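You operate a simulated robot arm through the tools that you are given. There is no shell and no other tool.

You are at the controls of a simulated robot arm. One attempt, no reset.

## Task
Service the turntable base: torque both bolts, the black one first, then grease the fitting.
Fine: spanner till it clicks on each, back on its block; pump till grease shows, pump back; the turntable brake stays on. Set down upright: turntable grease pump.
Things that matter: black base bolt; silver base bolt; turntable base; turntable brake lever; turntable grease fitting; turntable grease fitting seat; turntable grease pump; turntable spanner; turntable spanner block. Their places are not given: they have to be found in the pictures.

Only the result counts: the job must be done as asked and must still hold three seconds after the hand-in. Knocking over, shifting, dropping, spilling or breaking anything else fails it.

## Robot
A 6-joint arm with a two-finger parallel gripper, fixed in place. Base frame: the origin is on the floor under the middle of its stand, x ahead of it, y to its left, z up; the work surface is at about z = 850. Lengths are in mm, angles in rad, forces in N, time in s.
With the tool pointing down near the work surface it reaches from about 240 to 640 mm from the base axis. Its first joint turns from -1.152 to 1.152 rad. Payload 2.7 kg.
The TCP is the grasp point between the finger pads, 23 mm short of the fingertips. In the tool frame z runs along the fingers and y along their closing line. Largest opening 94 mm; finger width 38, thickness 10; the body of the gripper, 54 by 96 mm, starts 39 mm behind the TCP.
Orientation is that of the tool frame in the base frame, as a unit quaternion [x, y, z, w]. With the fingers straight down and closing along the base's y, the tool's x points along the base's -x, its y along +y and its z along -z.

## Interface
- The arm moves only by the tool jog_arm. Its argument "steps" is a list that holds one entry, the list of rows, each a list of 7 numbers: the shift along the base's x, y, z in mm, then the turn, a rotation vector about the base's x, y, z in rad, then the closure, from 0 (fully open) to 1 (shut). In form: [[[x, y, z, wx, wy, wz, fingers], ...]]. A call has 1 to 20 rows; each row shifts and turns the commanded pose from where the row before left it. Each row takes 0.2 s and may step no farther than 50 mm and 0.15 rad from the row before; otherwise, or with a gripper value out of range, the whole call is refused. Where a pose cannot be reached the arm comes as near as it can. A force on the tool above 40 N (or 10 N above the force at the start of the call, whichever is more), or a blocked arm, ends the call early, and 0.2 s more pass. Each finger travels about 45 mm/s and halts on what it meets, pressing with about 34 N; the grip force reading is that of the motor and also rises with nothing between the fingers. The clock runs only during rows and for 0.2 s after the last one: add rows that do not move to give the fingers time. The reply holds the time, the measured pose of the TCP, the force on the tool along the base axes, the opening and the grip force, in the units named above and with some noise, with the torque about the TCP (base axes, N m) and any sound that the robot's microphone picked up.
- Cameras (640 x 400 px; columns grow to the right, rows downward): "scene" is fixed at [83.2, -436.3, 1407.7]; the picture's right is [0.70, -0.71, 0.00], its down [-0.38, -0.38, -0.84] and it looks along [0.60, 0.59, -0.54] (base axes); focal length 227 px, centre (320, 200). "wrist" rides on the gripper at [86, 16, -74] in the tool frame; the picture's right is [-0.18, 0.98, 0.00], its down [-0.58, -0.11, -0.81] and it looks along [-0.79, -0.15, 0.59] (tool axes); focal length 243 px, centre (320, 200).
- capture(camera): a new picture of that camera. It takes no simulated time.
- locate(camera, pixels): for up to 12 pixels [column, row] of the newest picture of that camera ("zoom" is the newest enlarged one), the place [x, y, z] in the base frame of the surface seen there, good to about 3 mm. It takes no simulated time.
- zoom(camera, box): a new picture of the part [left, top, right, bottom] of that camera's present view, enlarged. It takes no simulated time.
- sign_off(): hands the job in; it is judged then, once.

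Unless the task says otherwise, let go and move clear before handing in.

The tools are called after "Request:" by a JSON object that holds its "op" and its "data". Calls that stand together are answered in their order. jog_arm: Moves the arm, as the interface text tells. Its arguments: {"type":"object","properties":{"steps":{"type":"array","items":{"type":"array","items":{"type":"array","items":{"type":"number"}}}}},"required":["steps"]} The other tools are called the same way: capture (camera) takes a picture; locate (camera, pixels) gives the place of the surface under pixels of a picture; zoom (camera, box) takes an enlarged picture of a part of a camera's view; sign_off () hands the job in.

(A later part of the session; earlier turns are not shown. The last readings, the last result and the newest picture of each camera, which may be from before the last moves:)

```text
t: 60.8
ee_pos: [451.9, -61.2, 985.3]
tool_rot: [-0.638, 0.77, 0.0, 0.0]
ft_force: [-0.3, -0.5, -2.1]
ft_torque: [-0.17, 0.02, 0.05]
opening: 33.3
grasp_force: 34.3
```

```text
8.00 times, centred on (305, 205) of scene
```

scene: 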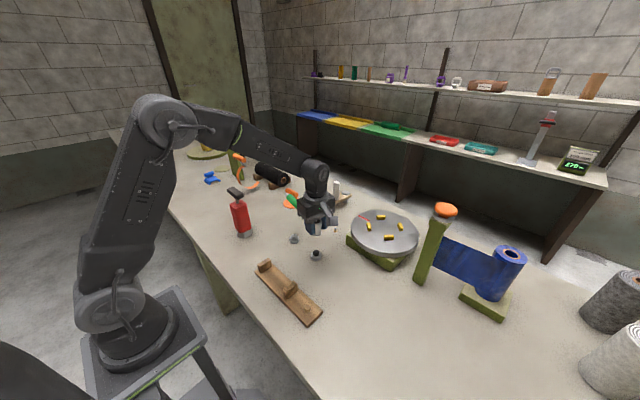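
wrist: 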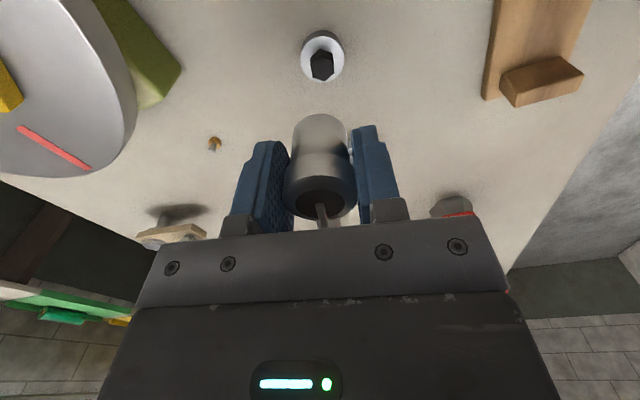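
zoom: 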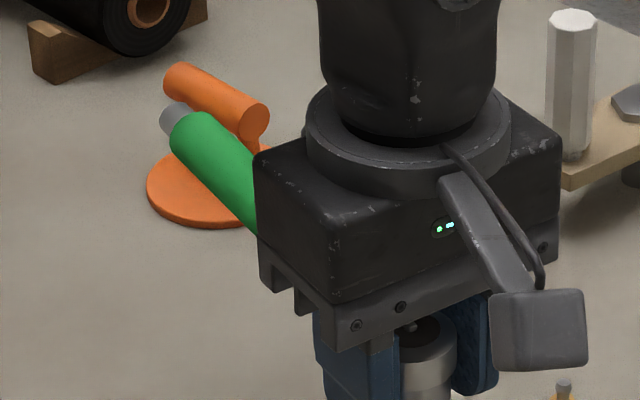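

The black bolt's mark has turned about 40° clockwise. Now I'll carry the spanner to beside the silver bolt, handle turned to 76° to match its hex.

Request:
{"op": "jog_arm", "data": {"steps": [[[0.8, 12, 0, 0, 0, 0, 1], [1.2, 25, 0, 0, 0, -0.015, 1], [1.2, 30, 0, 0, 0, -0.015, 1], [1.2, 30, 0, 0, 0, -0.015, 1], [1.0, 28, 0, 0, 0, -0.016, 1], [0.8, 20.4, 0, 0, 0, 0, 1], [0, 0, 0, 0, 0, 0, 1], [0, 0, 0, 0, 0, 0, 1]]]}}

Request:
{"op": "capture", "data": {"camera": "scene"}}

Request:
{"op": "capture", "data": {"camera": "wrist"}}

Request:
{"op": "zoom", "data": {"camera": "scene", "box": [235, 160, 345, 255]}}

```text
t: 62.6
ee_pos: [458.6, 86.4, 984.1]
tool_rot: [-0.615, 0.788, -0.001, 0.0]
ft_force: [-0.7, 0.4, -2.5]
ft_torque: [-0.17, 0.01, 0.01]
opening: 33.3
grasp_force: 33.7
```

```text
taken
```

scene: 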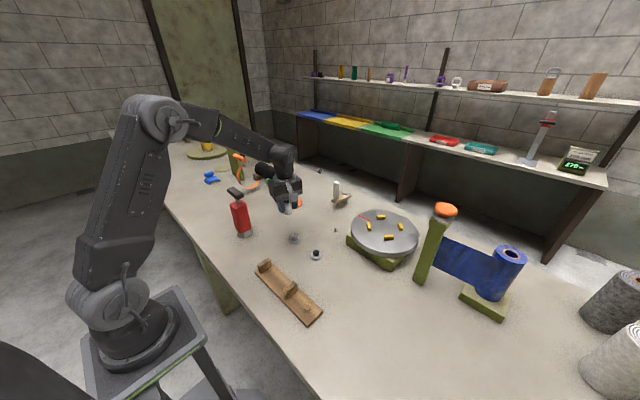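

```text
taken
```

wrist: 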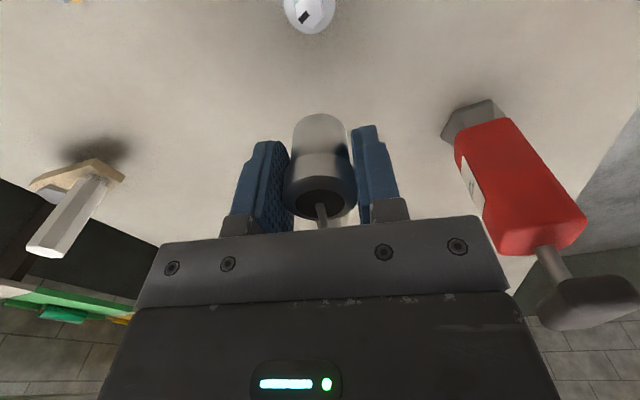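

```text
4.21 times, centred on (290, 208) of scene
```

zoom: 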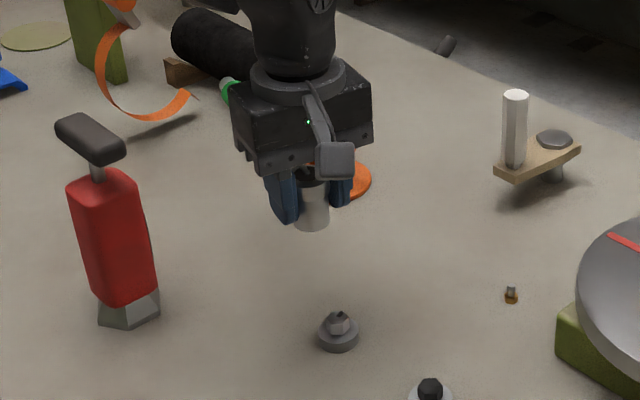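

The handle now points away from the scene camera. Before lowering I'll locate the neighbouring objects to be sure the handle clears them.

Request:
{"op": "locate", "data": {"camera": "scene", "pixels": [[258, 178], [249, 187], [241, 180], [300, 203], [268, 180], [262, 186], [268, 184], [255, 192]]}}

Request:
{"op": "zoom", "data": {"camera": "scene", "box": [235, 155, 315, 215]}}

```text
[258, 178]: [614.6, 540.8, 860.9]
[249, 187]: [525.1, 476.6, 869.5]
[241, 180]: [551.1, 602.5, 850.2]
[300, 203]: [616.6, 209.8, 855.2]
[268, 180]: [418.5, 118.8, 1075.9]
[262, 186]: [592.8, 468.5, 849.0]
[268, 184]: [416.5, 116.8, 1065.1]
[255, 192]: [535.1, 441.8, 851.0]
```

```text
6.67 times, centred on (275, 185) of scene
```

zoom: 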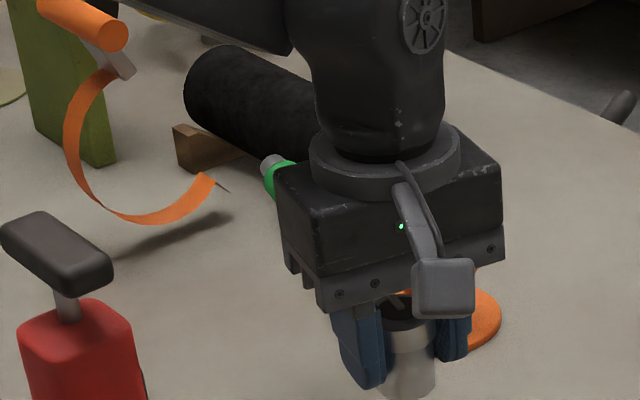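

The other objects are at y>400 or x>570, well clear. I'll lower to z≈925 beside the silver bolt and measure.

Request:
{"op": "jog_arm", "data": {"steps": [[[0, 0, -15, 0, 0, 0, 1], [0, 0, -20, 0, 0, 0, 1], [0, 0, -15, 0, 0, 0, 1], [0, 0, -9, 0, 0, 0, 1], [0, 0, 0, 0, 0, 0, 1], [0, 0, 0, 0, 0, 0, 1]]]}}

Request:
{"op": "capture", "data": {"camera": "wrist"}}

Request:
{"op": "zoom", "data": {"camera": "wrist", "box": [264, 20, 360, 80]}}

Request:
{"op": "zoom", "data": {"camera": "wrist", "box": [250, 80, 390, 240]}}

```text
t: 64.0
ee_pos: [459.4, 85.0, 924.8]
tool_rot: [-0.615, 0.789, 0.001, 0.0]
ft_force: [-0.5, 0.0, -4.2]
ft_torque: [-0.19, 0.04, 0.02]
opening: 33.2
grasp_force: 33.8
```

```text
taken
```

wrist: 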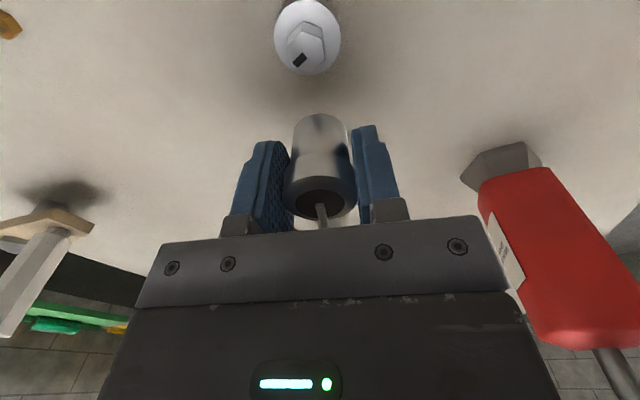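

```text
6.67 times, centred on (312, 50) of wrist
```

zoom: 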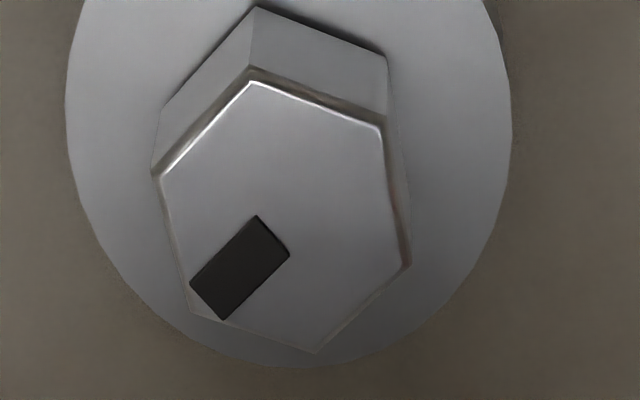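

```text
2.50 times, centred on (320, 160) of wrist
```

zoom: 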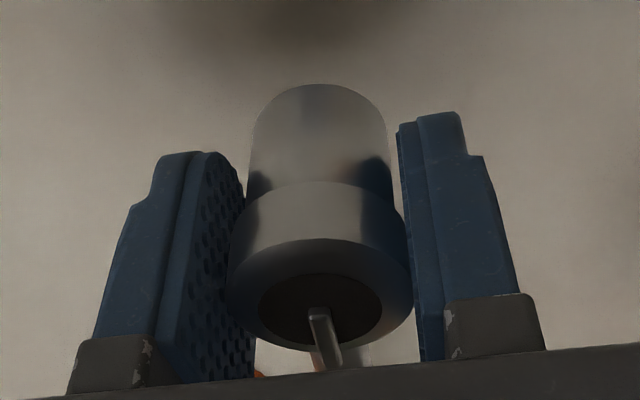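

Silver hex centre at wrist (306.6,52.7) is 37 mm along tool x from the socket, and hex and handle agree within ~2°. I'll shift (−9.5,−36.0) with a 0.025 rad trim, over the bolt.

Request:
{"op": "jog_arm", "data": {"steps": [[[-2.5, -9, 0, 0, 0, 0.025, 1], [-3, -12, 0, 0, 0, 0, 1], [-2.5, -10, 0, 0, 0, 0, 1], [-1.5, -5, 0, 0, 0, 0, 1], [0, 0, 0, 0, 0, 0, 1], [0, 0, 0, 0, 0, 0, 1]]]}}

Request:
{"op": "jog_arm", "data": {"steps": [[[0, 0, -2, 0, 0, 0, 1], [0, 0, -2, 0, 0, 0, 1], [0, 0, -2, 0, 0, 0, 1], [0, 0, -2, 0, 0, 0, 1], [0, 0, -2, 0, 0, 0, 1], [0, 0, 0, 0, 0, 0, 1]]]}}

Request:
{"op": "jog_arm", "data": {"steps": [[[0, 0, -1, 0, 0, 0, 1], [0, 0, -1, 0, 0, 0, 1], [0, 0, -1, 0, 0, 0, 1], [0, 0, 0, 0, 0, 0, 1]]]}}

```text
t: 65.4
ee_pos: [448.4, 49.2, 925.8]
tool_rot: [-0.624, 0.781, 0.0, 0.0]
ft_force: [-1.0, -0.6, -2.2]
ft_torque: [-0.21, 0.04, 0.05]
opening: 33.4
grasp_force: 33.5
```

```text
t: 66.8
ee_pos: [449.9, 49.3, 913.3]
tool_rot: [-0.625, 0.781, 0.0, 0.0]
ft_force: [0.5, 0.1, -2.1]
ft_torque: [-0.17, 0.02, 0.03]
opening: 32.9
grasp_force: 33.8
```

```text
t: 67.8
ee_pos: [448.2, 48.8, 912.1]
tool_rot: [-0.624, 0.781, 0.0, 0.0]
ft_force: [-0.3, 0.9, -2.5]
ft_torque: [-0.2, 0.06, 0.02]
opening: 33.1
grasp_force: 33.5
```

No contact down to z≈912. Continuing to lower in 1 mm steps.

Request:
{"op": "jog_arm", "data": {"steps": [[[0, 0, -1, 0, 0, 0, 1], [0, 0, -1, 0, 0, 0, 1], [0, 0, -1, 0, 0, 0, 1], [0, 0, -1, 0, 0, 0, 1], [0, 0, 0, 0, 0, 0, 1]]]}}

Request:
{"op": "jog_arm", "data": {"steps": [[[0, 0, -1, 0, 0, 0, 1], [0, 0, -1, 0, 0, 0, 1], [0, 0, -1, 0, 0, 0, 1], [0, 0, 0, 0, 0, 0, 1]]]}}

```text
t: 69.0
ee_pos: [448.2, 49.5, 907.8]
tool_rot: [-0.625, 0.781, 0.001, 0.0]
ft_force: [-1.2, -0.5, -3.1]
ft_torque: [-0.21, 0.06, -0.01]
opening: 33.2
grasp_force: 34.2
```

```text
t: 70.0
ee_pos: [449.5, 48.7, 905.0]
tool_rot: [-0.624, 0.781, 0.0, 0.0]
ft_force: [-0.3, 0.4, -2.5]
ft_torque: [-0.15, 0.05, 0.02]
opening: 33.0
grasp_force: 33.8
```

Request:
{"op": "jog_arm", "data": {"steps": [[[0, 0, -1, 0, 0, 0, 1], [0, 0, -1, 0, 0, 0, 1], [0, 0, 0, 0, 0, 0, 1]]]}}

Request:
{"op": "jog_arm", "data": {"steps": [[[0, 0, -1, 0, 0, 0, 1], [0, 0, -1, 0, 0, 0, 1], [0, 0, 0, 0, 0, 0, 1]]]}}

```text
t: 70.8
ee_pos: [448.2, 49.6, 902.9]
tool_rot: [-0.625, 0.781, 0.0, 0.001]
ft_force: [-0.6, -0.6, -1.6]
ft_torque: [-0.17, 0.06, -0.02]
opening: 33.4
grasp_force: 33.9
```

```text
t: 71.6
ee_pos: [449.4, 50.6, 899.8]
tool_rot: [-0.625, 0.781, 0.0, 0.0]
ft_force: [0.1, -0.1, -2.0]
ft_torque: [-0.2, 0.07, 0.01]
opening: 33.3
grasp_force: 33.8
```

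Still no contact at z≈900; the socket slid on without side load. One more millimetre at a time until it seats.

Request:
{"op": "jog_arm", "data": {"steps": [[[0, 0, -1, 0, 0, 0, 1], [0, 0, 0, 0, 0, 0, 1]]]}}

Request:
{"op": "zoom", "data": {"camera": "wrist", "box": [250, 60, 390, 240]}}

Request:
{"op": "zoom", "data": {"camera": "scene", "box": [270, 200, 330, 255]}}

```text
t: 72.2
ee_pos: [449.1, 50.0, 899.5]
tool_rot: [-0.625, 0.781, 0.0, 0.0]
ft_force: [-0.3, -1.7, 0.4]
ft_torque: [-0.23, 0.06, 0.0]
opening: 33.3
grasp_force: 33.7
```

```text
2.22 times, centred on (320, 150) of wrist
```

zoom: 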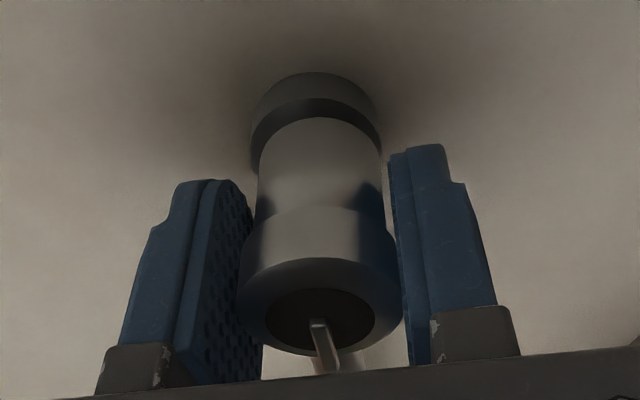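

```text
7.27 times, centred on (300, 228) of scene
```

zoom: 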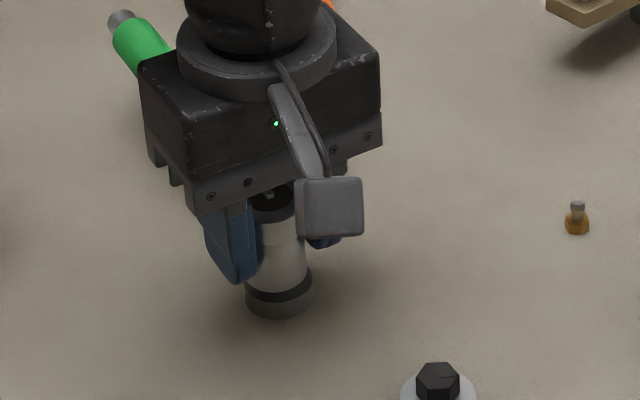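

Contact is just starting (Fz from −2.0 to +0.4). One more half-millimetre to confirm the seat.

Request:
{"op": "jog_arm", "data": {"steps": [[[0, 0, -0.7, 0, 0, 0, 1], [0, 0, 0, 0, 0, 0, 1]]]}}

```text
t: 72.8
ee_pos: [448.9, 51.5, 899.9]
tool_rot: [-0.625, 0.78, -0.001, 0.001]
ft_force: [-3.0, 1.0, 15.4]
ft_torque: [-0.13, 0.23, 0.01]
opening: 33.2
grasp_force: 33.8
```

Seated: Fz is 15 N. I'll relax, release, rise and move over the green grip.

Request:
{"op": "jog_arm", "data": {"steps": [[[0, 0, 0.7, 0, 0, 0, 1], [0, 0, 0, 0, 0, 0, 0.9], [0, 0, 0, 0, 0, 0, 0.6], [0, 0, 0, 0, 0, 0, 0.3], [0, 0, 0, 0, 0, 0, 0.3], [0, 0, 10, 0, 0, 0, 0.3], [0, 0, 30, 0, 0, 0, 0.2], [0, 0, 40, 0, 0, 0, 0], [6, 30, 10, 0, 0, 0, 0], [8, 35, 0, 0, 0, 0, 0], [8, 37, 0, 0, 0, 0, 0], [5, 25, 0, 0, 0, 0, 0], [0, 0, 0, 0, 0, 0, 0], [0, 0, 0, 0, 0, 0, 0]]]}}

Request:
{"op": "capture", "data": {"camera": "scene"}}

Request:
{"op": "capture", "data": {"camera": "wrist"}}

Request:
{"op": "zoom", "data": {"camera": "scene", "box": [255, 170, 335, 255]}}

Request:
{"op": "zoom", "data": {"camera": "wrist", "box": [260, 40, 388, 170]}}

```text
t: 75.8
ee_pos: [475.6, 175.8, 988.9]
tool_rot: [-0.624, 0.781, -0.001, 0.0]
ft_force: [-0.3, 0.7, 0.2]
ft_torque: [-0.01, -0.02, 0.0]
opening: 94.3
grasp_force: 0.3
```

```text
taken
```

scene: 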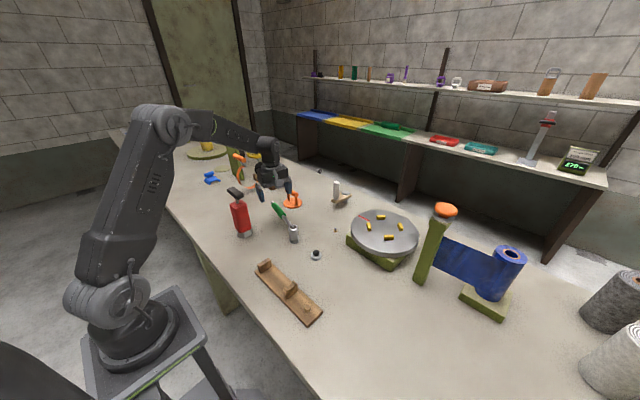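

```text
taken
```

wrist: 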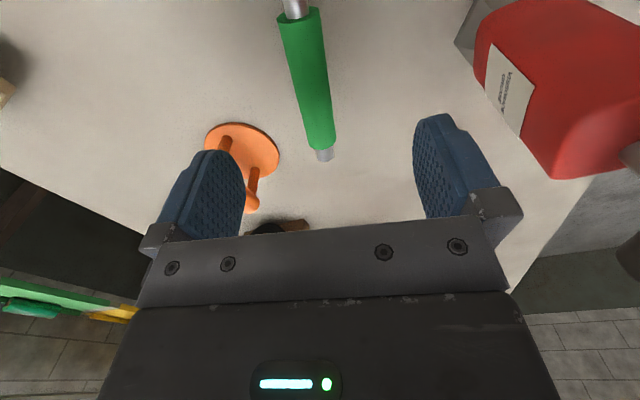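

```text
4.71 times, centred on (295, 212) of scene
```

zoom: 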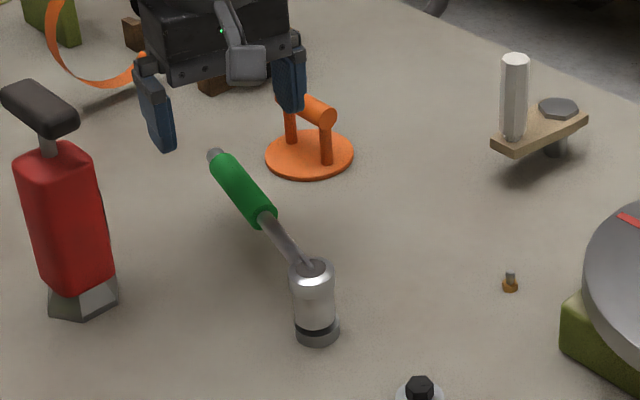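

```text
3.08 times, centred on (324, 105) of wrist
```

zoom: 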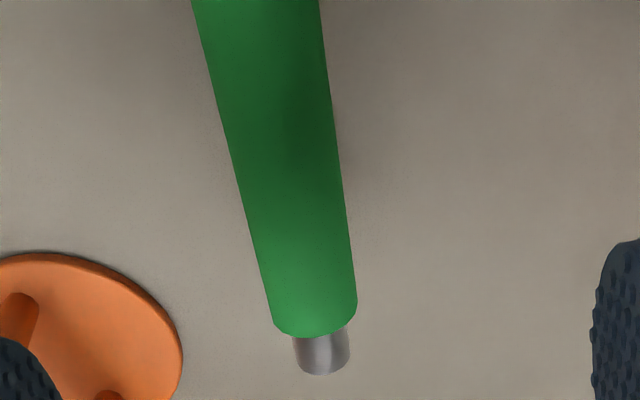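

The pin has reset (no knob on the shaft), so it will show the next click. The handle lies 5.7 mm to the tool's −y at θ≈75.7°; I'll correct, narrow the fingers and descend.

Request:
{"op": "jog_arm", "data": {"steps": [[[5.6, -1.2, 0, 0, 0, -0.028, 0.4], [0, 0, -25, 0, 0, 0, 0.4], [0, 0, -25, 0, 0, 0, 0.4], [0, 0, -20, 0, 0, 0, 0.4], [0, 0, -10, 0, 0, 0, 0.4], [0, 0, -4, 0, 0, 0, 0.4], [0, 0, 0, 0, 0, 0, 0.4], [0, 0, 0, 0, 0, 0, 0.4]]]}}

Request:
{"op": "capture", "data": {"camera": "wrist"}}

Request:
{"op": "zoom", "data": {"camera": "scene", "box": [255, 170, 335, 255]}}

```text
t: 77.6
ee_pos: [480.6, 174.5, 905.4]
tool_rot: [-0.614, 0.789, 0.0, 0.0]
ft_force: [1.1, 0.5, -0.6]
ft_torque: [0.0, 0.01, 0.01]
opening: 56.7
grasp_force: 0.1
```

```text
taken
```

wrist: 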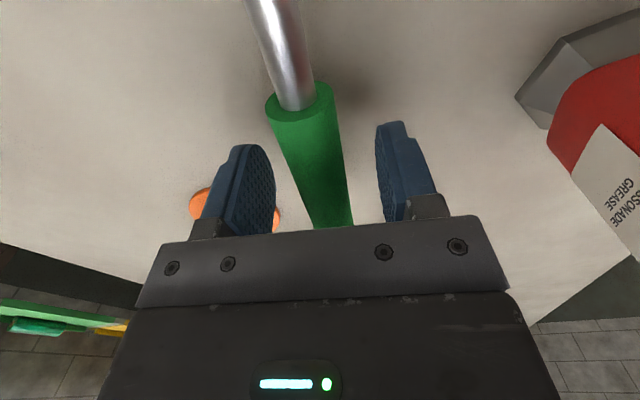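

```text
4.71 times, centred on (295, 212) of scene
```

zoom: 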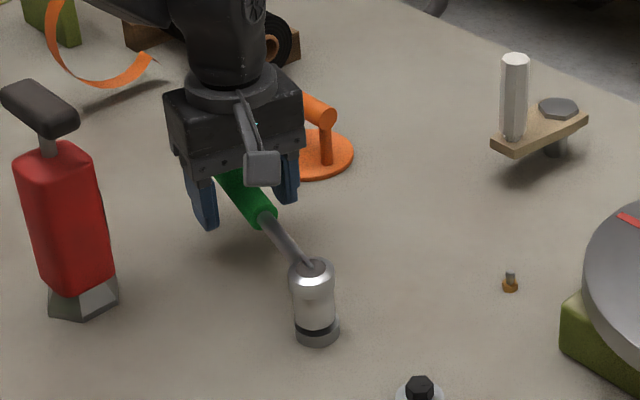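

The handle is centred. Before sweeping, I'll locate the orange stand near the handle's path to be sure of clearance.

Request:
{"op": "capture", "data": {"camera": "scene"}}

Request:
{"op": "zoom", "data": {"camera": "scene", "box": [280, 180, 310, 215]}}

Request:
{"op": "locate", "data": {"camera": "zoom", "pixels": [[260, 120], [400, 200], [300, 320], [430, 330], [500, 280], [300, 250], [350, 300]]}}

```text
taken
```

scene: 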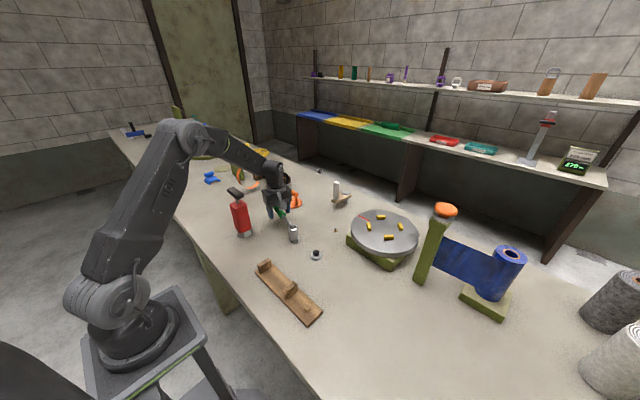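

```text
11.43 times, centred on (295, 198) of scene
```

zoom: 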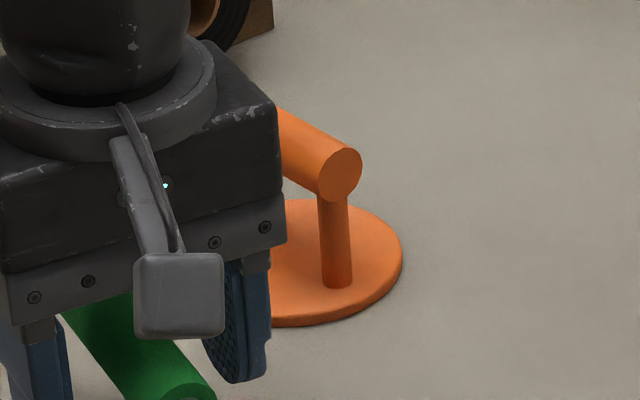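

```text
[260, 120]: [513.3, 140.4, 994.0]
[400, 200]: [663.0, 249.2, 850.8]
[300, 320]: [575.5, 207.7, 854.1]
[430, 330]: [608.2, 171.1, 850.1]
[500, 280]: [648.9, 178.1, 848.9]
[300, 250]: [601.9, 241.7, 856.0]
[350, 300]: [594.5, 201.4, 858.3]
```

The stand's nearest parts (575–600, 200+) stay over 30 mm from the handle's path. I'll cage the handle again and turn clockwise 24° in two calls.

Request:
{"op": "jog_arm", "data": {"steps": [[[0, 0, 0, 0, 0, 0, 0.6], [0, 0, 0, 0, 0, 0, 0.7], [0, 0, 0, 0, 0, 0, 0.7], [0, 0, 0, 0, 0, 0, 0.7], [4.4, -1.2, 0, 0, 0, -0.0349, 0.7], [4.3, -1.3, 0, 0, 0, -0.0349, 0.7], [4.2, -1.5, 0, 0, 0, -0.0349, 0.7], [4.2, -1.6, 0, 0, 0, -0.0349, 0.7], [4.2, -1.8, 0, 0, 0, -0.0349, 0.7], [4.1, -1.9, 0, 0, 0, -0.0349, 0.7], [0, 0, 0, 0, 0, 0, 0.7]]]}}

Request:
{"op": "zoom", "data": {"camera": "scene", "box": [265, 175, 345, 255]}}

Request:
{"op": "jog_arm", "data": {"steps": [[[4.0, -2.0, 0, 0, 0, -0.0349, 0.7], [3.9, -2.2, 0, 0, 0, -0.0349, 0.7], [3.9, -2.3, 0, 0, 0, -0.0349, 0.7], [3.7, -2.5, 0, 0, 0, -0.0349, 0.7], [0, 0, 0, 0, 0, 0, 0.7]]]}}

Request:
{"op": "zoom", "data": {"camera": "scene", "box": [265, 175, 345, 255]}}

```text
t: 80.0
ee_pos: [506.9, 166.0, 905.5]
tool_rot: [-0.528, 0.849, 0.0, 0.0]
ft_force: [-0.1, -0.6, -0.3]
ft_torque: [-0.01, -0.01, 0.01]
opening: 28.0
grasp_force: 0.2
```

```text
5.00 times, centred on (305, 215) of scene
```

zoom: 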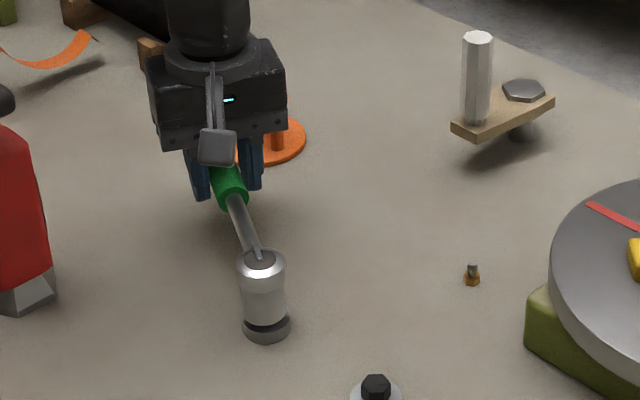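

```text
t: 81.2
ee_pos: [522.3, 157.8, 905.8]
tool_rot: [-0.467, 0.884, -0.001, 0.0]
ft_force: [-0.5, 0.2, -0.2]
ft_torque: [-0.04, 0.0, 0.0]
opening: 28.5
grasp_force: 0.0
```

```text
5.00 times, centred on (305, 215) of scene
```

zoom: 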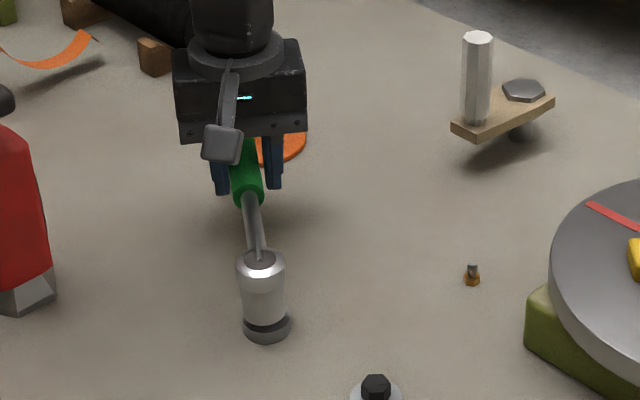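

No pin yet after about 20°. I'll continue in 4° steps, checking the shaft each time.

Request:
{"op": "jog_arm", "data": {"steps": [[[3.7, -2.5, 0, 0, 0, -0.0349, 0.7], [3.6, -2.7, 0, 0, 0, -0.0349, 0.7], [0, 0, 0, 0, 0, 0, 0.7]]]}}

Request:
{"op": "zoom", "data": {"camera": "scene", "box": [275, 195, 325, 245]}}

Request:
{"op": "jog_arm", "data": {"steps": [[[3.5, -2.9, 0, 0, 0, -0.0349, 0.7], [3.4, -2.9, 0, 0, 0, -0.0349, 0.7], [0, 0, 0, 0, 0, 0, 0.7]]]}}

Request:
{"op": "zoom", "data": {"camera": "scene", "box": [275, 195, 325, 245]}}

```text
t: 82.0
ee_pos: [529.0, 150.7, 906.7]
tool_rot: [-0.436, 0.9, 0.0, 0.0]
ft_force: [1.1, -0.6, 0.4]
ft_torque: [0.03, 0.03, -0.01]
opening: 28.4
grasp_force: 0.0
```

```text
8.00 times, centred on (300, 220) of scene
```

zoom: 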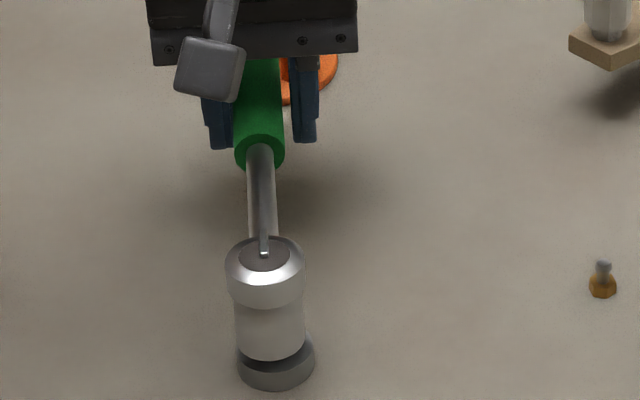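

```text
t: 82.8
ee_pos: [537.3, 144.8, 905.1]
tool_rot: [-0.404, 0.915, 0.0, 0.0]
ft_force: [0.5, -0.4, 0.3]
ft_torque: [0.0, -0.03, 0.02]
opening: 28.3
grasp_force: 0.2
```

```text
8.00 times, centred on (300, 220) of scene
```

zoom: 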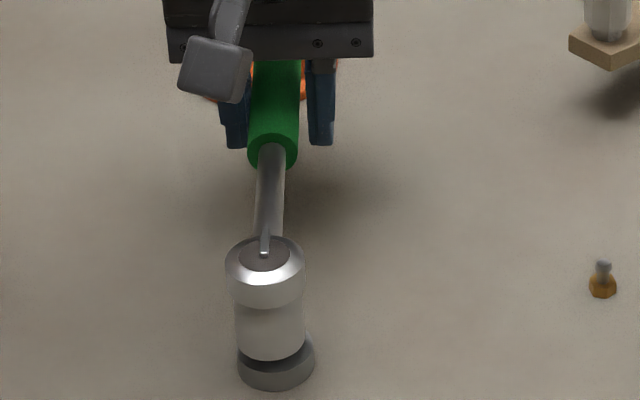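

θ is now about 48° and still no pin. Continuing in small steps.

Request:
{"op": "jog_arm", "data": {"steps": [[[3.3, -3.1, 0, 0, 0, -0.0349, 0.7], [0, 0, 0, 0, 0, 0, 0.7]]]}}

Request:
{"op": "zoom", "data": {"camera": "scene", "box": [275, 195, 325, 245]}}

Request:
{"op": "jog_arm", "data": {"steps": [[[3.2, -3.2, 0, 0, 0, -0.0349, 0.7], [0, 0, 0, 0, 0, 0, 0.7]]]}}

Request:
{"op": "zoom", "data": {"camera": "scene", "box": [275, 195, 325, 245]}}

```text
t: 83.4
ee_pos: [539.4, 142.2, 905.3]
tool_rot: [-0.387, 0.922, 0.0, 0.001]
ft_force: [-0.1, 0.4, 1.2]
ft_torque: [0.0, 0.0, -0.01]
opening: 28.5
grasp_force: 0.1
```

```text
8.00 times, centred on (300, 220) of scene
```

zoom: 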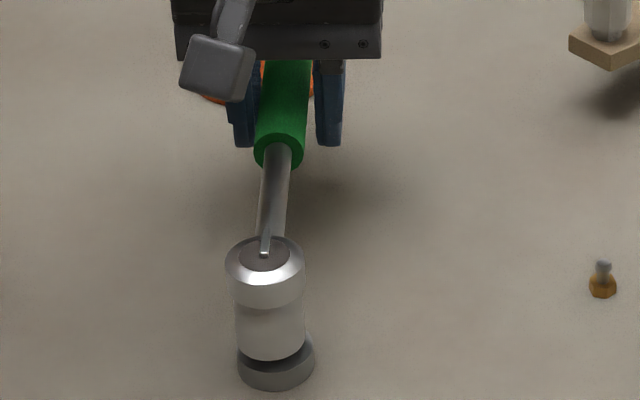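

```text
t: 84.0
ee_pos: [542.9, 139.2, 905.8]
tool_rot: [-0.373, 0.928, 0.001, 0.001]
ft_force: [0.2, -1.0, -0.5]
ft_torque: [0.01, 0.03, 0.02]
opening: 28.2
grasp_force: 0.1
```

```text
8.00 times, centred on (300, 220) of scene
```

zoom: 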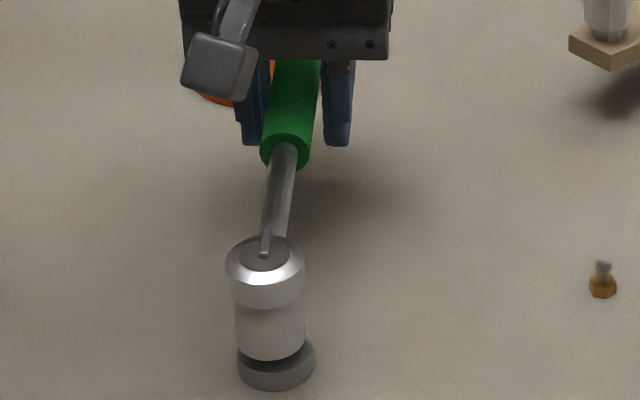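

32° so far, the same point where the black bolt's pin was still down. Continuing 2° at a time.

Request:
{"op": "jog_arm", "data": {"steps": [[[3.1, -3.3, 0, 0, 0, -0.0349, 0.7], [0, 0, 0, 0, 0, 0, 0.7]]]}}

Request:
{"op": "zoom", "data": {"camera": "scene", "box": [275, 195, 325, 245]}}

Request:
{"op": "jog_arm", "data": {"steps": [[[2.9, -3.4, 0, 0, 0, -0.0349, 0.7], [0, 0, 0, 0, 0, 0, 0.7]]]}}

Request:
{"op": "zoom", "data": {"camera": "scene", "box": [275, 195, 325, 245]}}

```text
t: 84.6
ee_pos: [546.7, 135.9, 905.9]
tool_rot: [-0.355, 0.935, 0.0, 0.0]
ft_force: [-0.4, 0.0, 0.4]
ft_torque: [0.0, 0.0, 0.01]
opening: 28.0
grasp_force: 0.1
```

```text
8.00 times, centred on (300, 220) of scene
```

zoom: 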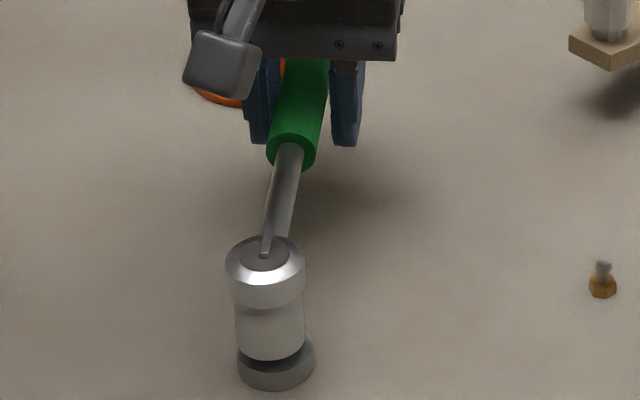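

```text
t: 85.2
ee_pos: [548.4, 132.8, 906.4]
tool_rot: [-0.34, 0.941, 0.001, 0.0]
ft_force: [0.5, 0.1, -0.3]
ft_torque: [0.02, 0.0, 0.0]
opening: 28.2
grasp_force: 0.0
```

```text
8.00 times, centred on (300, 220) of scene
```

zoom: 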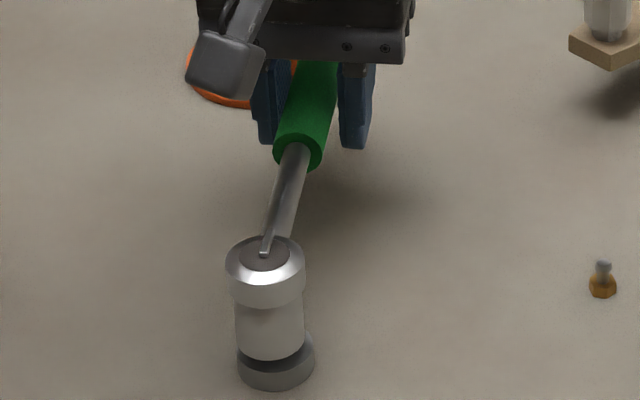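

Request:
{"op": "jog_arm", "data": {"steps": [[[2.9, -3.5, 0, 0, 0, -0.0349, 0.7], [0, 0, 0, 0, 0, 0, 0.7]]]}}

Request:
{"op": "zoom", "data": {"camera": "scene", "box": [275, 195, 325, 245]}}

Request:
{"op": "jog_arm", "data": {"steps": [[[2.7, -3.6, 0, 0, 0, -0.0349, 0.7], [0, 0, 0, 0, 0, 0, 0.7]]]}}

Request:
{"op": "zoom", "data": {"camera": "scene", "box": [275, 195, 325, 245]}}

```text
t: 85.8
ee_pos: [552.2, 129.8, 905.5]
tool_rot: [-0.323, 0.946, 0.001, 0.0]
ft_force: [0.4, -0.9, 0.2]
ft_torque: [-0.01, -0.03, -0.01]
opening: 28.0
grasp_force: 0.0
```

```text
8.00 times, centred on (300, 220) of scene
```

zoom: 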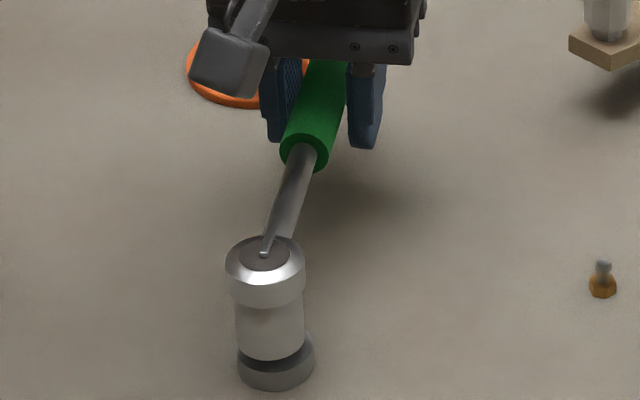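

```text
t: 86.4
ee_pos: [555.3, 127.0, 905.8]
tool_rot: [-0.306, 0.952, 0.001, 0.001]
ft_force: [0.7, 0.0, -0.1]
ft_torque: [-0.03, -0.02, -0.02]
opening: 28.2
grasp_force: 0.0
```

```text
8.00 times, centred on (300, 220) of scene
```

zoom: 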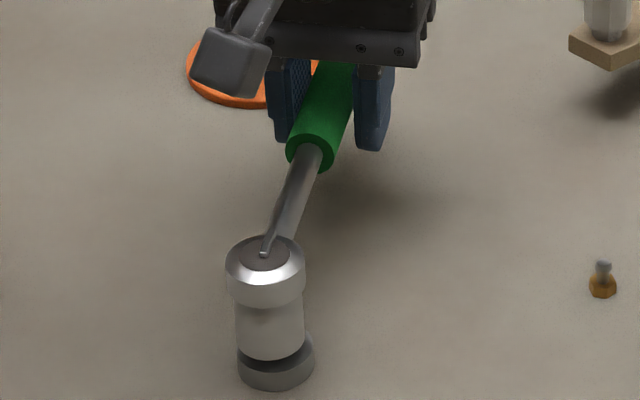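

40° commanded, no pin yet (black needed between 32° and 44°). Continuing 2° at a time.

Request:
{"op": "jog_arm", "data": {"steps": [[[2.5, -3.7, 0, 0, 0, -0.0349, 0.7], [0, 0, 0, 0, 0, 0, 0.7]]]}}

Request:
{"op": "zoom", "data": {"camera": "scene", "box": [275, 195, 325, 245]}}

Request:
{"op": "jog_arm", "data": {"steps": [[[2.5, -3.7, 0, 0, 0, -0.0349, 0.7], [0, 0, 0, 0, 0, 0, 0.7]]]}}

Request:
{"op": "zoom", "data": {"camera": "scene", "box": [275, 195, 325, 245]}}

```text
t: 87.0
ee_pos: [557.3, 123.5, 905.0]
tool_rot: [-0.29, 0.957, 0.0, 0.0]
ft_force: [0.6, -0.2, -0.2]
ft_torque: [0.02, 0.01, -0.01]
opening: 28.2
grasp_force: 0.1
```

```text
8.00 times, centred on (300, 220) of scene
```

zoom: 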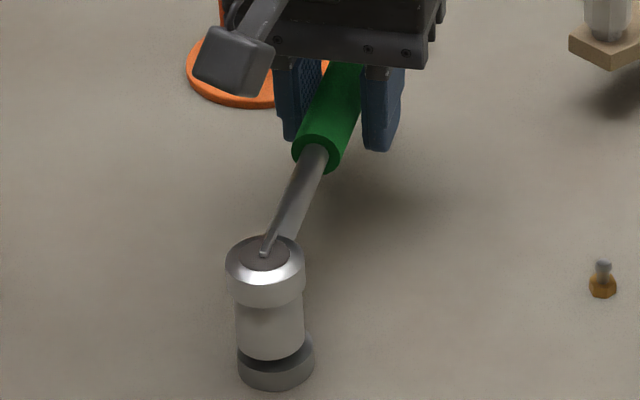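

```text
t: 87.6
ee_pos: [560.8, 118.6, 904.0]
tool_rot: [-0.273, 0.962, 0.0, 0.0]
ft_force: [0.2, -0.4, -0.2]
ft_torque: [-0.05, 0.0, 0.01]
opening: 28.3
grasp_force: 0.0
```

```text
8.00 times, centred on (300, 220) of scene
```

zoom: 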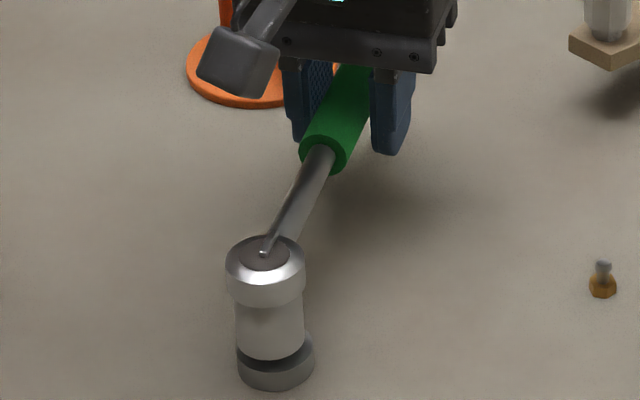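

Still no pin at 44°. The silver bolt may simply need more turn; I'll continue in small steps.

Request:
{"op": "jog_arm", "data": {"steps": [[[2.3, -3.9, 0, 0, 0, -0.0349, 0.7], [0, 0, 0, 0, 0, 0, 0.7]]]}}

Request:
{"op": "zoom", "data": {"camera": "scene", "box": [275, 195, 325, 245]}}

Request:
{"op": "jog_arm", "data": {"steps": [[[2.2, -3.9, 0, 0, 0, -0.0349, 0.7], [0, 0, 0, 0, 0, 0, 0.7]]]}}

Request:
{"op": "zoom", "data": {"camera": "scene", "box": [275, 195, 325, 245]}}

```text
t: 88.2
ee_pos: [562.1, 114.6, 904.2]
tool_rot: [-0.257, 0.966, -0.001, -0.001]
ft_force: [0.1, -0.1, 0.3]
ft_torque: [-0.01, -0.02, 0.0]
opening: 28.0
grasp_force: 0.0
```

```text
8.00 times, centred on (300, 220) of scene
```

zoom: 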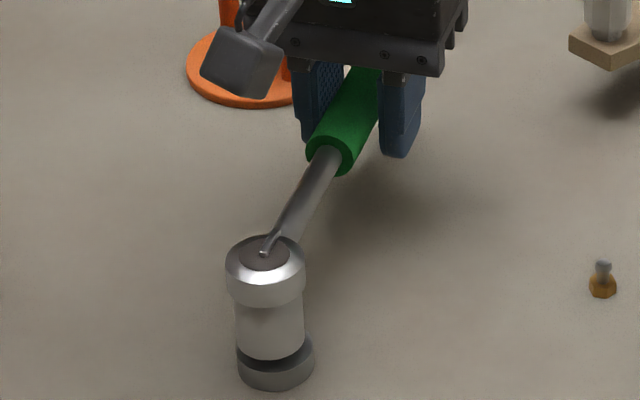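

```text
t: 88.8
ee_pos: [563.1, 109.6, 904.7]
tool_rot: [-0.24, 0.971, 0.0, -0.001]
ft_force: [0.6, -0.2, -1.1]
ft_torque: [-0.02, -0.02, -0.02]
opening: 28.2
grasp_force: 0.0
```

```text
8.00 times, centred on (300, 220) of scene
```

zoom: 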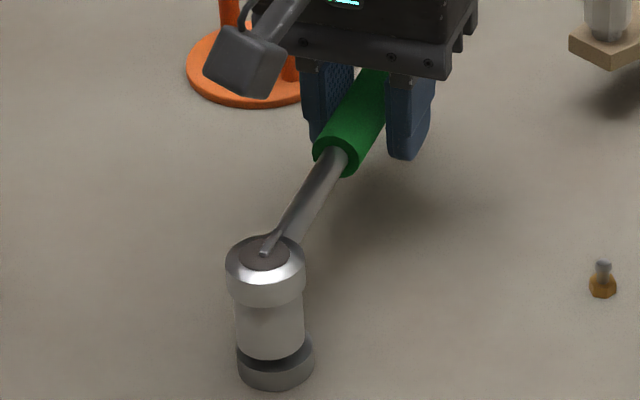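

48° and the handle follows smoothly, still no pin. Continuing.

Request:
{"op": "jog_arm", "data": {"steps": [[[2.0, -4.0, 0, 0, 0, -0.0349, 0.7], [0, 0, 0, 0, 0, 0, 0.7]]]}}

Request:
{"op": "zoom", "data": {"camera": "scene", "box": [275, 195, 325, 245]}}

Request:
{"op": "jog_arm", "data": {"steps": [[[1.9, -4.1, 0, 0, 0, -0.0349, 0.7], [0, 0, 0, 0, 0, 0, 0.7]]]}}

Request:
{"op": "zoom", "data": {"camera": "scene", "box": [275, 195, 325, 245]}}

Request:
{"op": "jog_arm", "data": {"steps": [[[1.8, -4.2, 0, 0, 0, -0.0349, 0.7], [0, 0, 0, 0, 0, 0, 0.7]]]}}

Request:
{"op": "zoom", "data": {"camera": "scene", "box": [275, 195, 325, 245]}}

```text
t: 89.4
ee_pos: [566.2, 106.2, 904.8]
tool_rot: [-0.222, 0.975, 0.001, 0.0]
ft_force: [0.1, -0.1, -0.4]
ft_torque: [-0.06, -0.01, -0.01]
opening: 28.3
grasp_force: 0.1
```

```text
8.00 times, centred on (300, 220) of scene
```

zoom: 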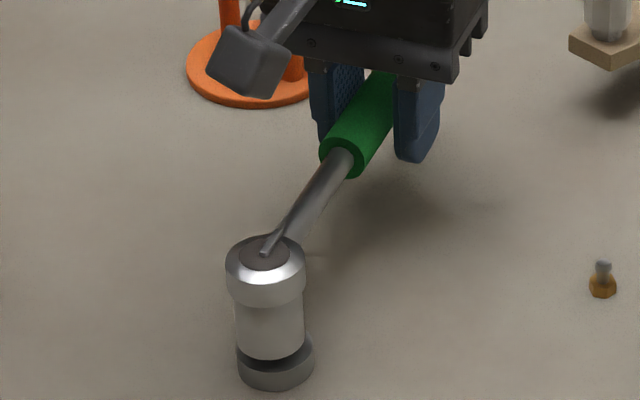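

```text
t: 90.0
ee_pos: [568.3, 101.6, 904.9]
tool_rot: [-0.206, 0.979, 0.0, 0.0]
ft_force: [-0.6, -0.1, -0.5]
ft_torque: [0.0, 0.01, -0.02]
opening: 28.3
grasp_force: 0.0
```

```text
8.00 times, centred on (300, 220) of scene
```

zoom: 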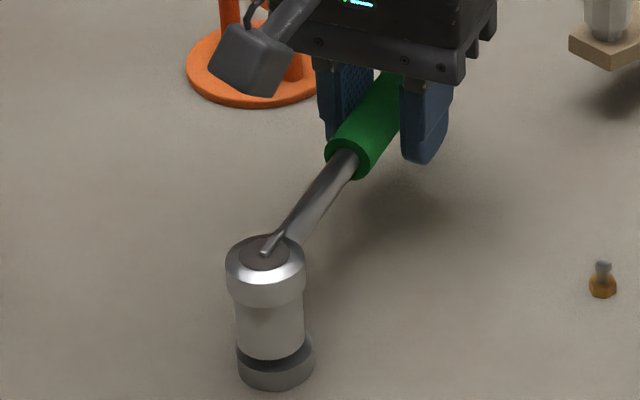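

```text
t: 90.6
ee_pos: [570.4, 99.1, 905.4]
tool_rot: [-0.188, 0.982, 0.0, 0.0]
ft_force: [0.2, 0.2, -0.3]
ft_torque: [0.0, 0.02, -0.02]
opening: 28.1
grasp_force: 0.0
```

```text
8.00 times, centred on (300, 220) of scene
```

zoom: 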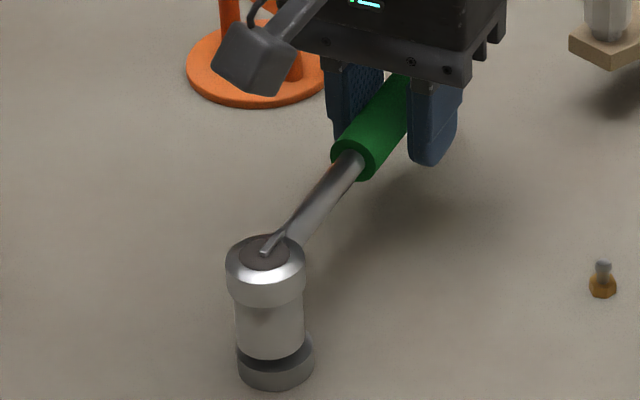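

54° now, still no pin. I'll keep on in 2° steps; the path ahead toward θ≈0 is clear.

Request:
{"op": "jog_arm", "data": {"steps": [[[1.6, -4.2, 0, 0, 0, -0.0349, 0.7], [0, 0, 0, 0, 0, 0, 0.7]]]}}

Request:
{"op": "zoom", "data": {"camera": "scene", "box": [275, 195, 325, 245]}}

Request:
{"op": "jog_arm", "data": {"steps": [[[1.5, -4.2, 0, 0, 0, -0.0349, 0.7], [0, 0, 0, 0, 0, 0, 0.7]]]}}

Request:
{"op": "zoom", "data": {"camera": "scene", "box": [275, 195, 325, 245]}}

Request:
{"op": "jog_arm", "data": {"steps": [[[1.3, -4.3, 0, 0, 0, -0.0349, 0.7], [0, 0, 0, 0, 0, 0, 0.7]]]}}

Request:
{"op": "zoom", "data": {"camera": "scene", "box": [275, 195, 325, 245]}}

```text
t: 91.2
ee_pos: [572.9, 93.5, 906.1]
tool_rot: [-0.171, 0.985, 0.0, 0.0]
ft_force: [0.4, 0.4, 0.0]
ft_torque: [0.0, 0.01, 0.0]
opening: 28.5
grasp_force: 0.0
```

```text
8.00 times, centred on (300, 220) of scene
```

zoom: 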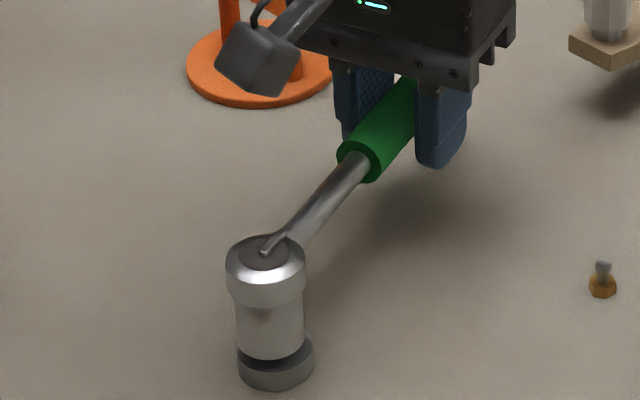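

```text
t: 91.8
ee_pos: [572.4, 90.1, 904.8]
tool_rot: [-0.154, 0.988, 0.0, 0.0]
ft_force: [0.0, 0.1, 0.6]
ft_torque: [-0.01, 0.0, -0.02]
opening: 28.2
grasp_force: 0.1
```

```text
8.00 times, centred on (300, 220) of scene
```

zoom: 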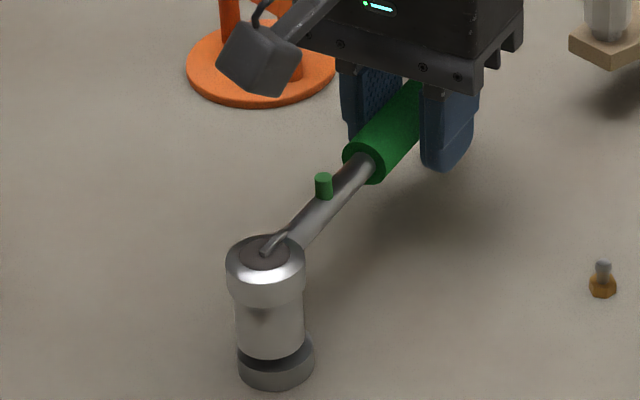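

```text
t: 92.4
ee_pos: [575.0, 85.6, 905.0]
tool_rot: [-0.136, 0.991, 0.0, 0.0]
ft_force: [-0.2, 0.1, -0.1]
ft_torque: [0.03, -0.02, 0.03]
opening: 28.1
grasp_force: 0.1
```

```text
8.00 times, centred on (300, 220) of scene
```

zoom: 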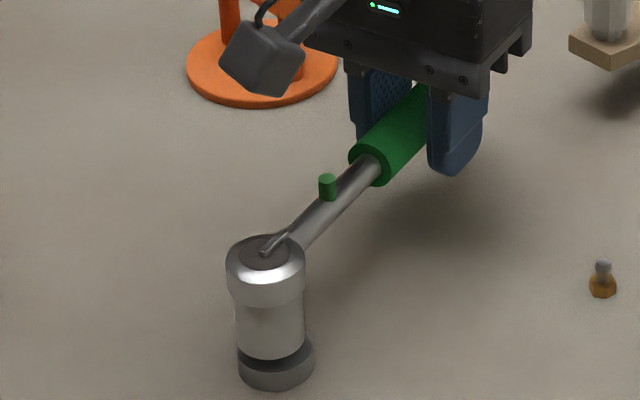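

The green pin popped up at θ≈18° (58° turned) — silver bolt clicked. I'll stop, open, rise, and go back above the head.

Request:
{"op": "jog_arm", "data": {"steps": [[[0, 0, 0, 0, 0, 0, 0.6], [0, 0, 0, 0, 0, 0, 0.4], [0, 0, 0, 0, 0, 0, 0.4], [0, 0, 20, 0, 0, 0, 0.4], [0, 0, 40, 0, 0, 0, 0.3], [0, 0, 40, 0, 0, 0, 0.2], [-30, -8.5, 0, 0, 0, 0, 0], [-35, -10, 0, 0, 0, 0, 0], [-35, -10, 0, 0, 0, 0, 0], [-25.5, -7, 0, 0, 0, 0, 0], [0, 0, -30, 0, 0, 0, 0], [0, 0, -27, 0, 0, 0, 0], [0, 0, 0, 0, 0, 0, 0], [0, 0, 0, 0, 0, 0, 0]]]}}

Request:
{"op": "capture", "data": {"camera": "wrist"}}

Request:
{"op": "zoom", "data": {"camera": "wrist", "box": [240, 60, 400, 230]}}

Request:
{"op": "capture", "data": {"camera": "scene"}}

```text
t: 95.4
ee_pos: [447.8, 49.6, 947.7]
tool_rot: [-0.137, 0.991, 0.0, 0.0]
ft_force: [-0.2, -0.9, 0.2]
ft_torque: [-0.01, 0.02, -0.03]
opening: 94.0
grasp_force: 0.0
```

```text
taken
```

wrist: 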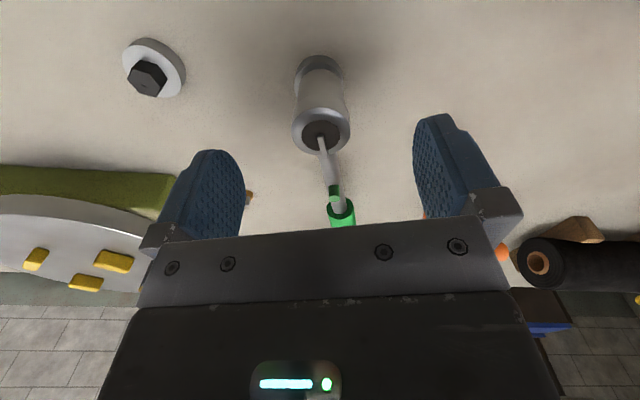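

```text
2.35 times, centred on (320, 145) of wrist
```

zoom: 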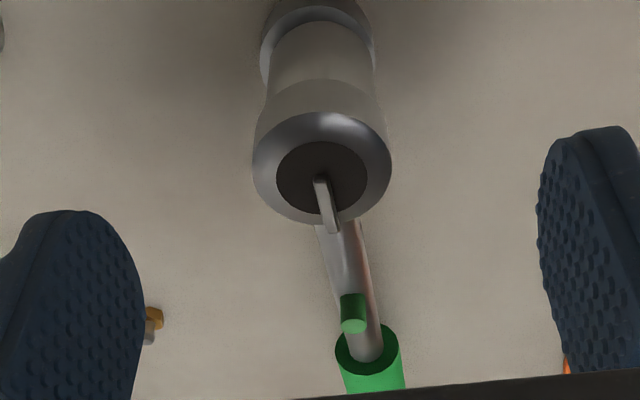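

```text
taken
```

scene: 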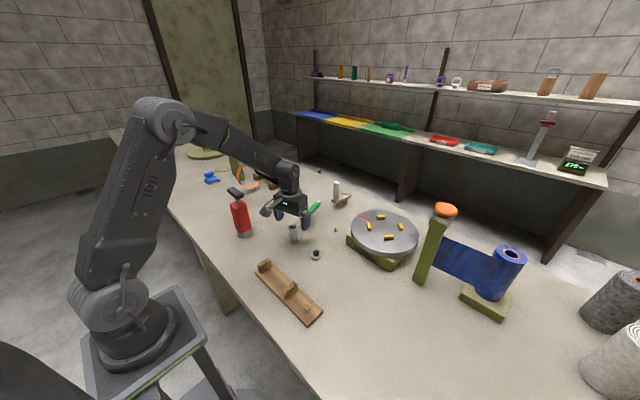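

Head disk at wrist (321,136): about 2.6 mm along tool −x and 0.8 mm in +y. I'll correct, descend and grip the collar.

Request:
{"op": "jog_arm", "data": {"steps": [[[2.3, 1.5, 0, 0, 0, 0.014, 0.2], [0, 0, -15, 0, 0, 0, 0.2], [0, 0, -18, 0, 0, 0, 0.2], [0, 0, -11, 0, 0, 0, 0.2], [0, 0, -3.5, 0, 0, 0, 0.2], [0, 0, 0, 0, 0, 0, 0.2], [0, 0, 0, 0, 0, 0, 0.2]]]}}

Request:
{"op": "capture", "data": {"camera": "wrist"}}

Request:
{"op": "zoom", "data": {"camera": "wrist", "box": [250, 80, 390, 240]}}

```text
t: 97.0
ee_pos: [450.2, 52.3, 901.4]
tool_rot: [-0.143, 0.99, 0.001, 0.0]
ft_force: [-0.4, -1.7, -0.3]
ft_torque: [-0.03, 0.04, -0.02]
opening: 75.5
grasp_force: 0.0
```

```text
taken
```

wrist: 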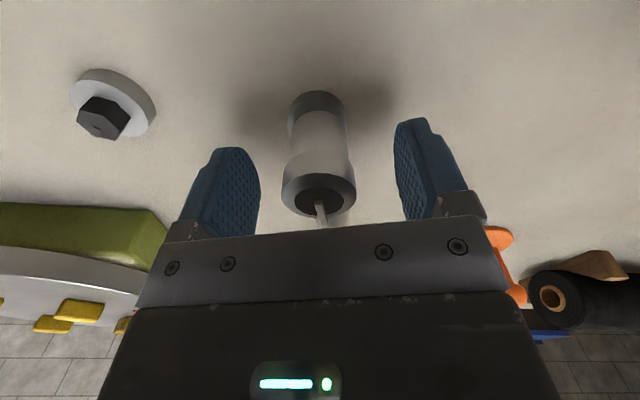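

```text
2.50 times, centred on (320, 160) of wrist
```

zoom: 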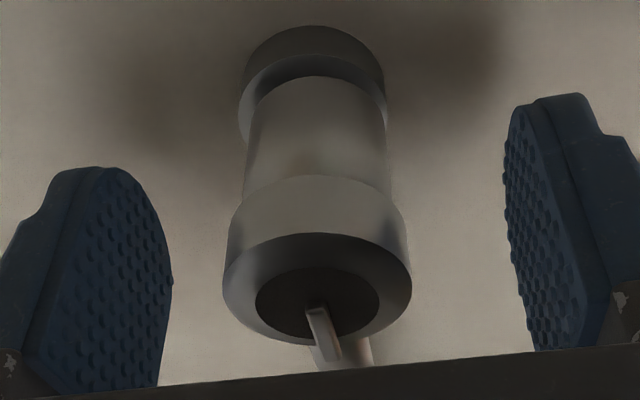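

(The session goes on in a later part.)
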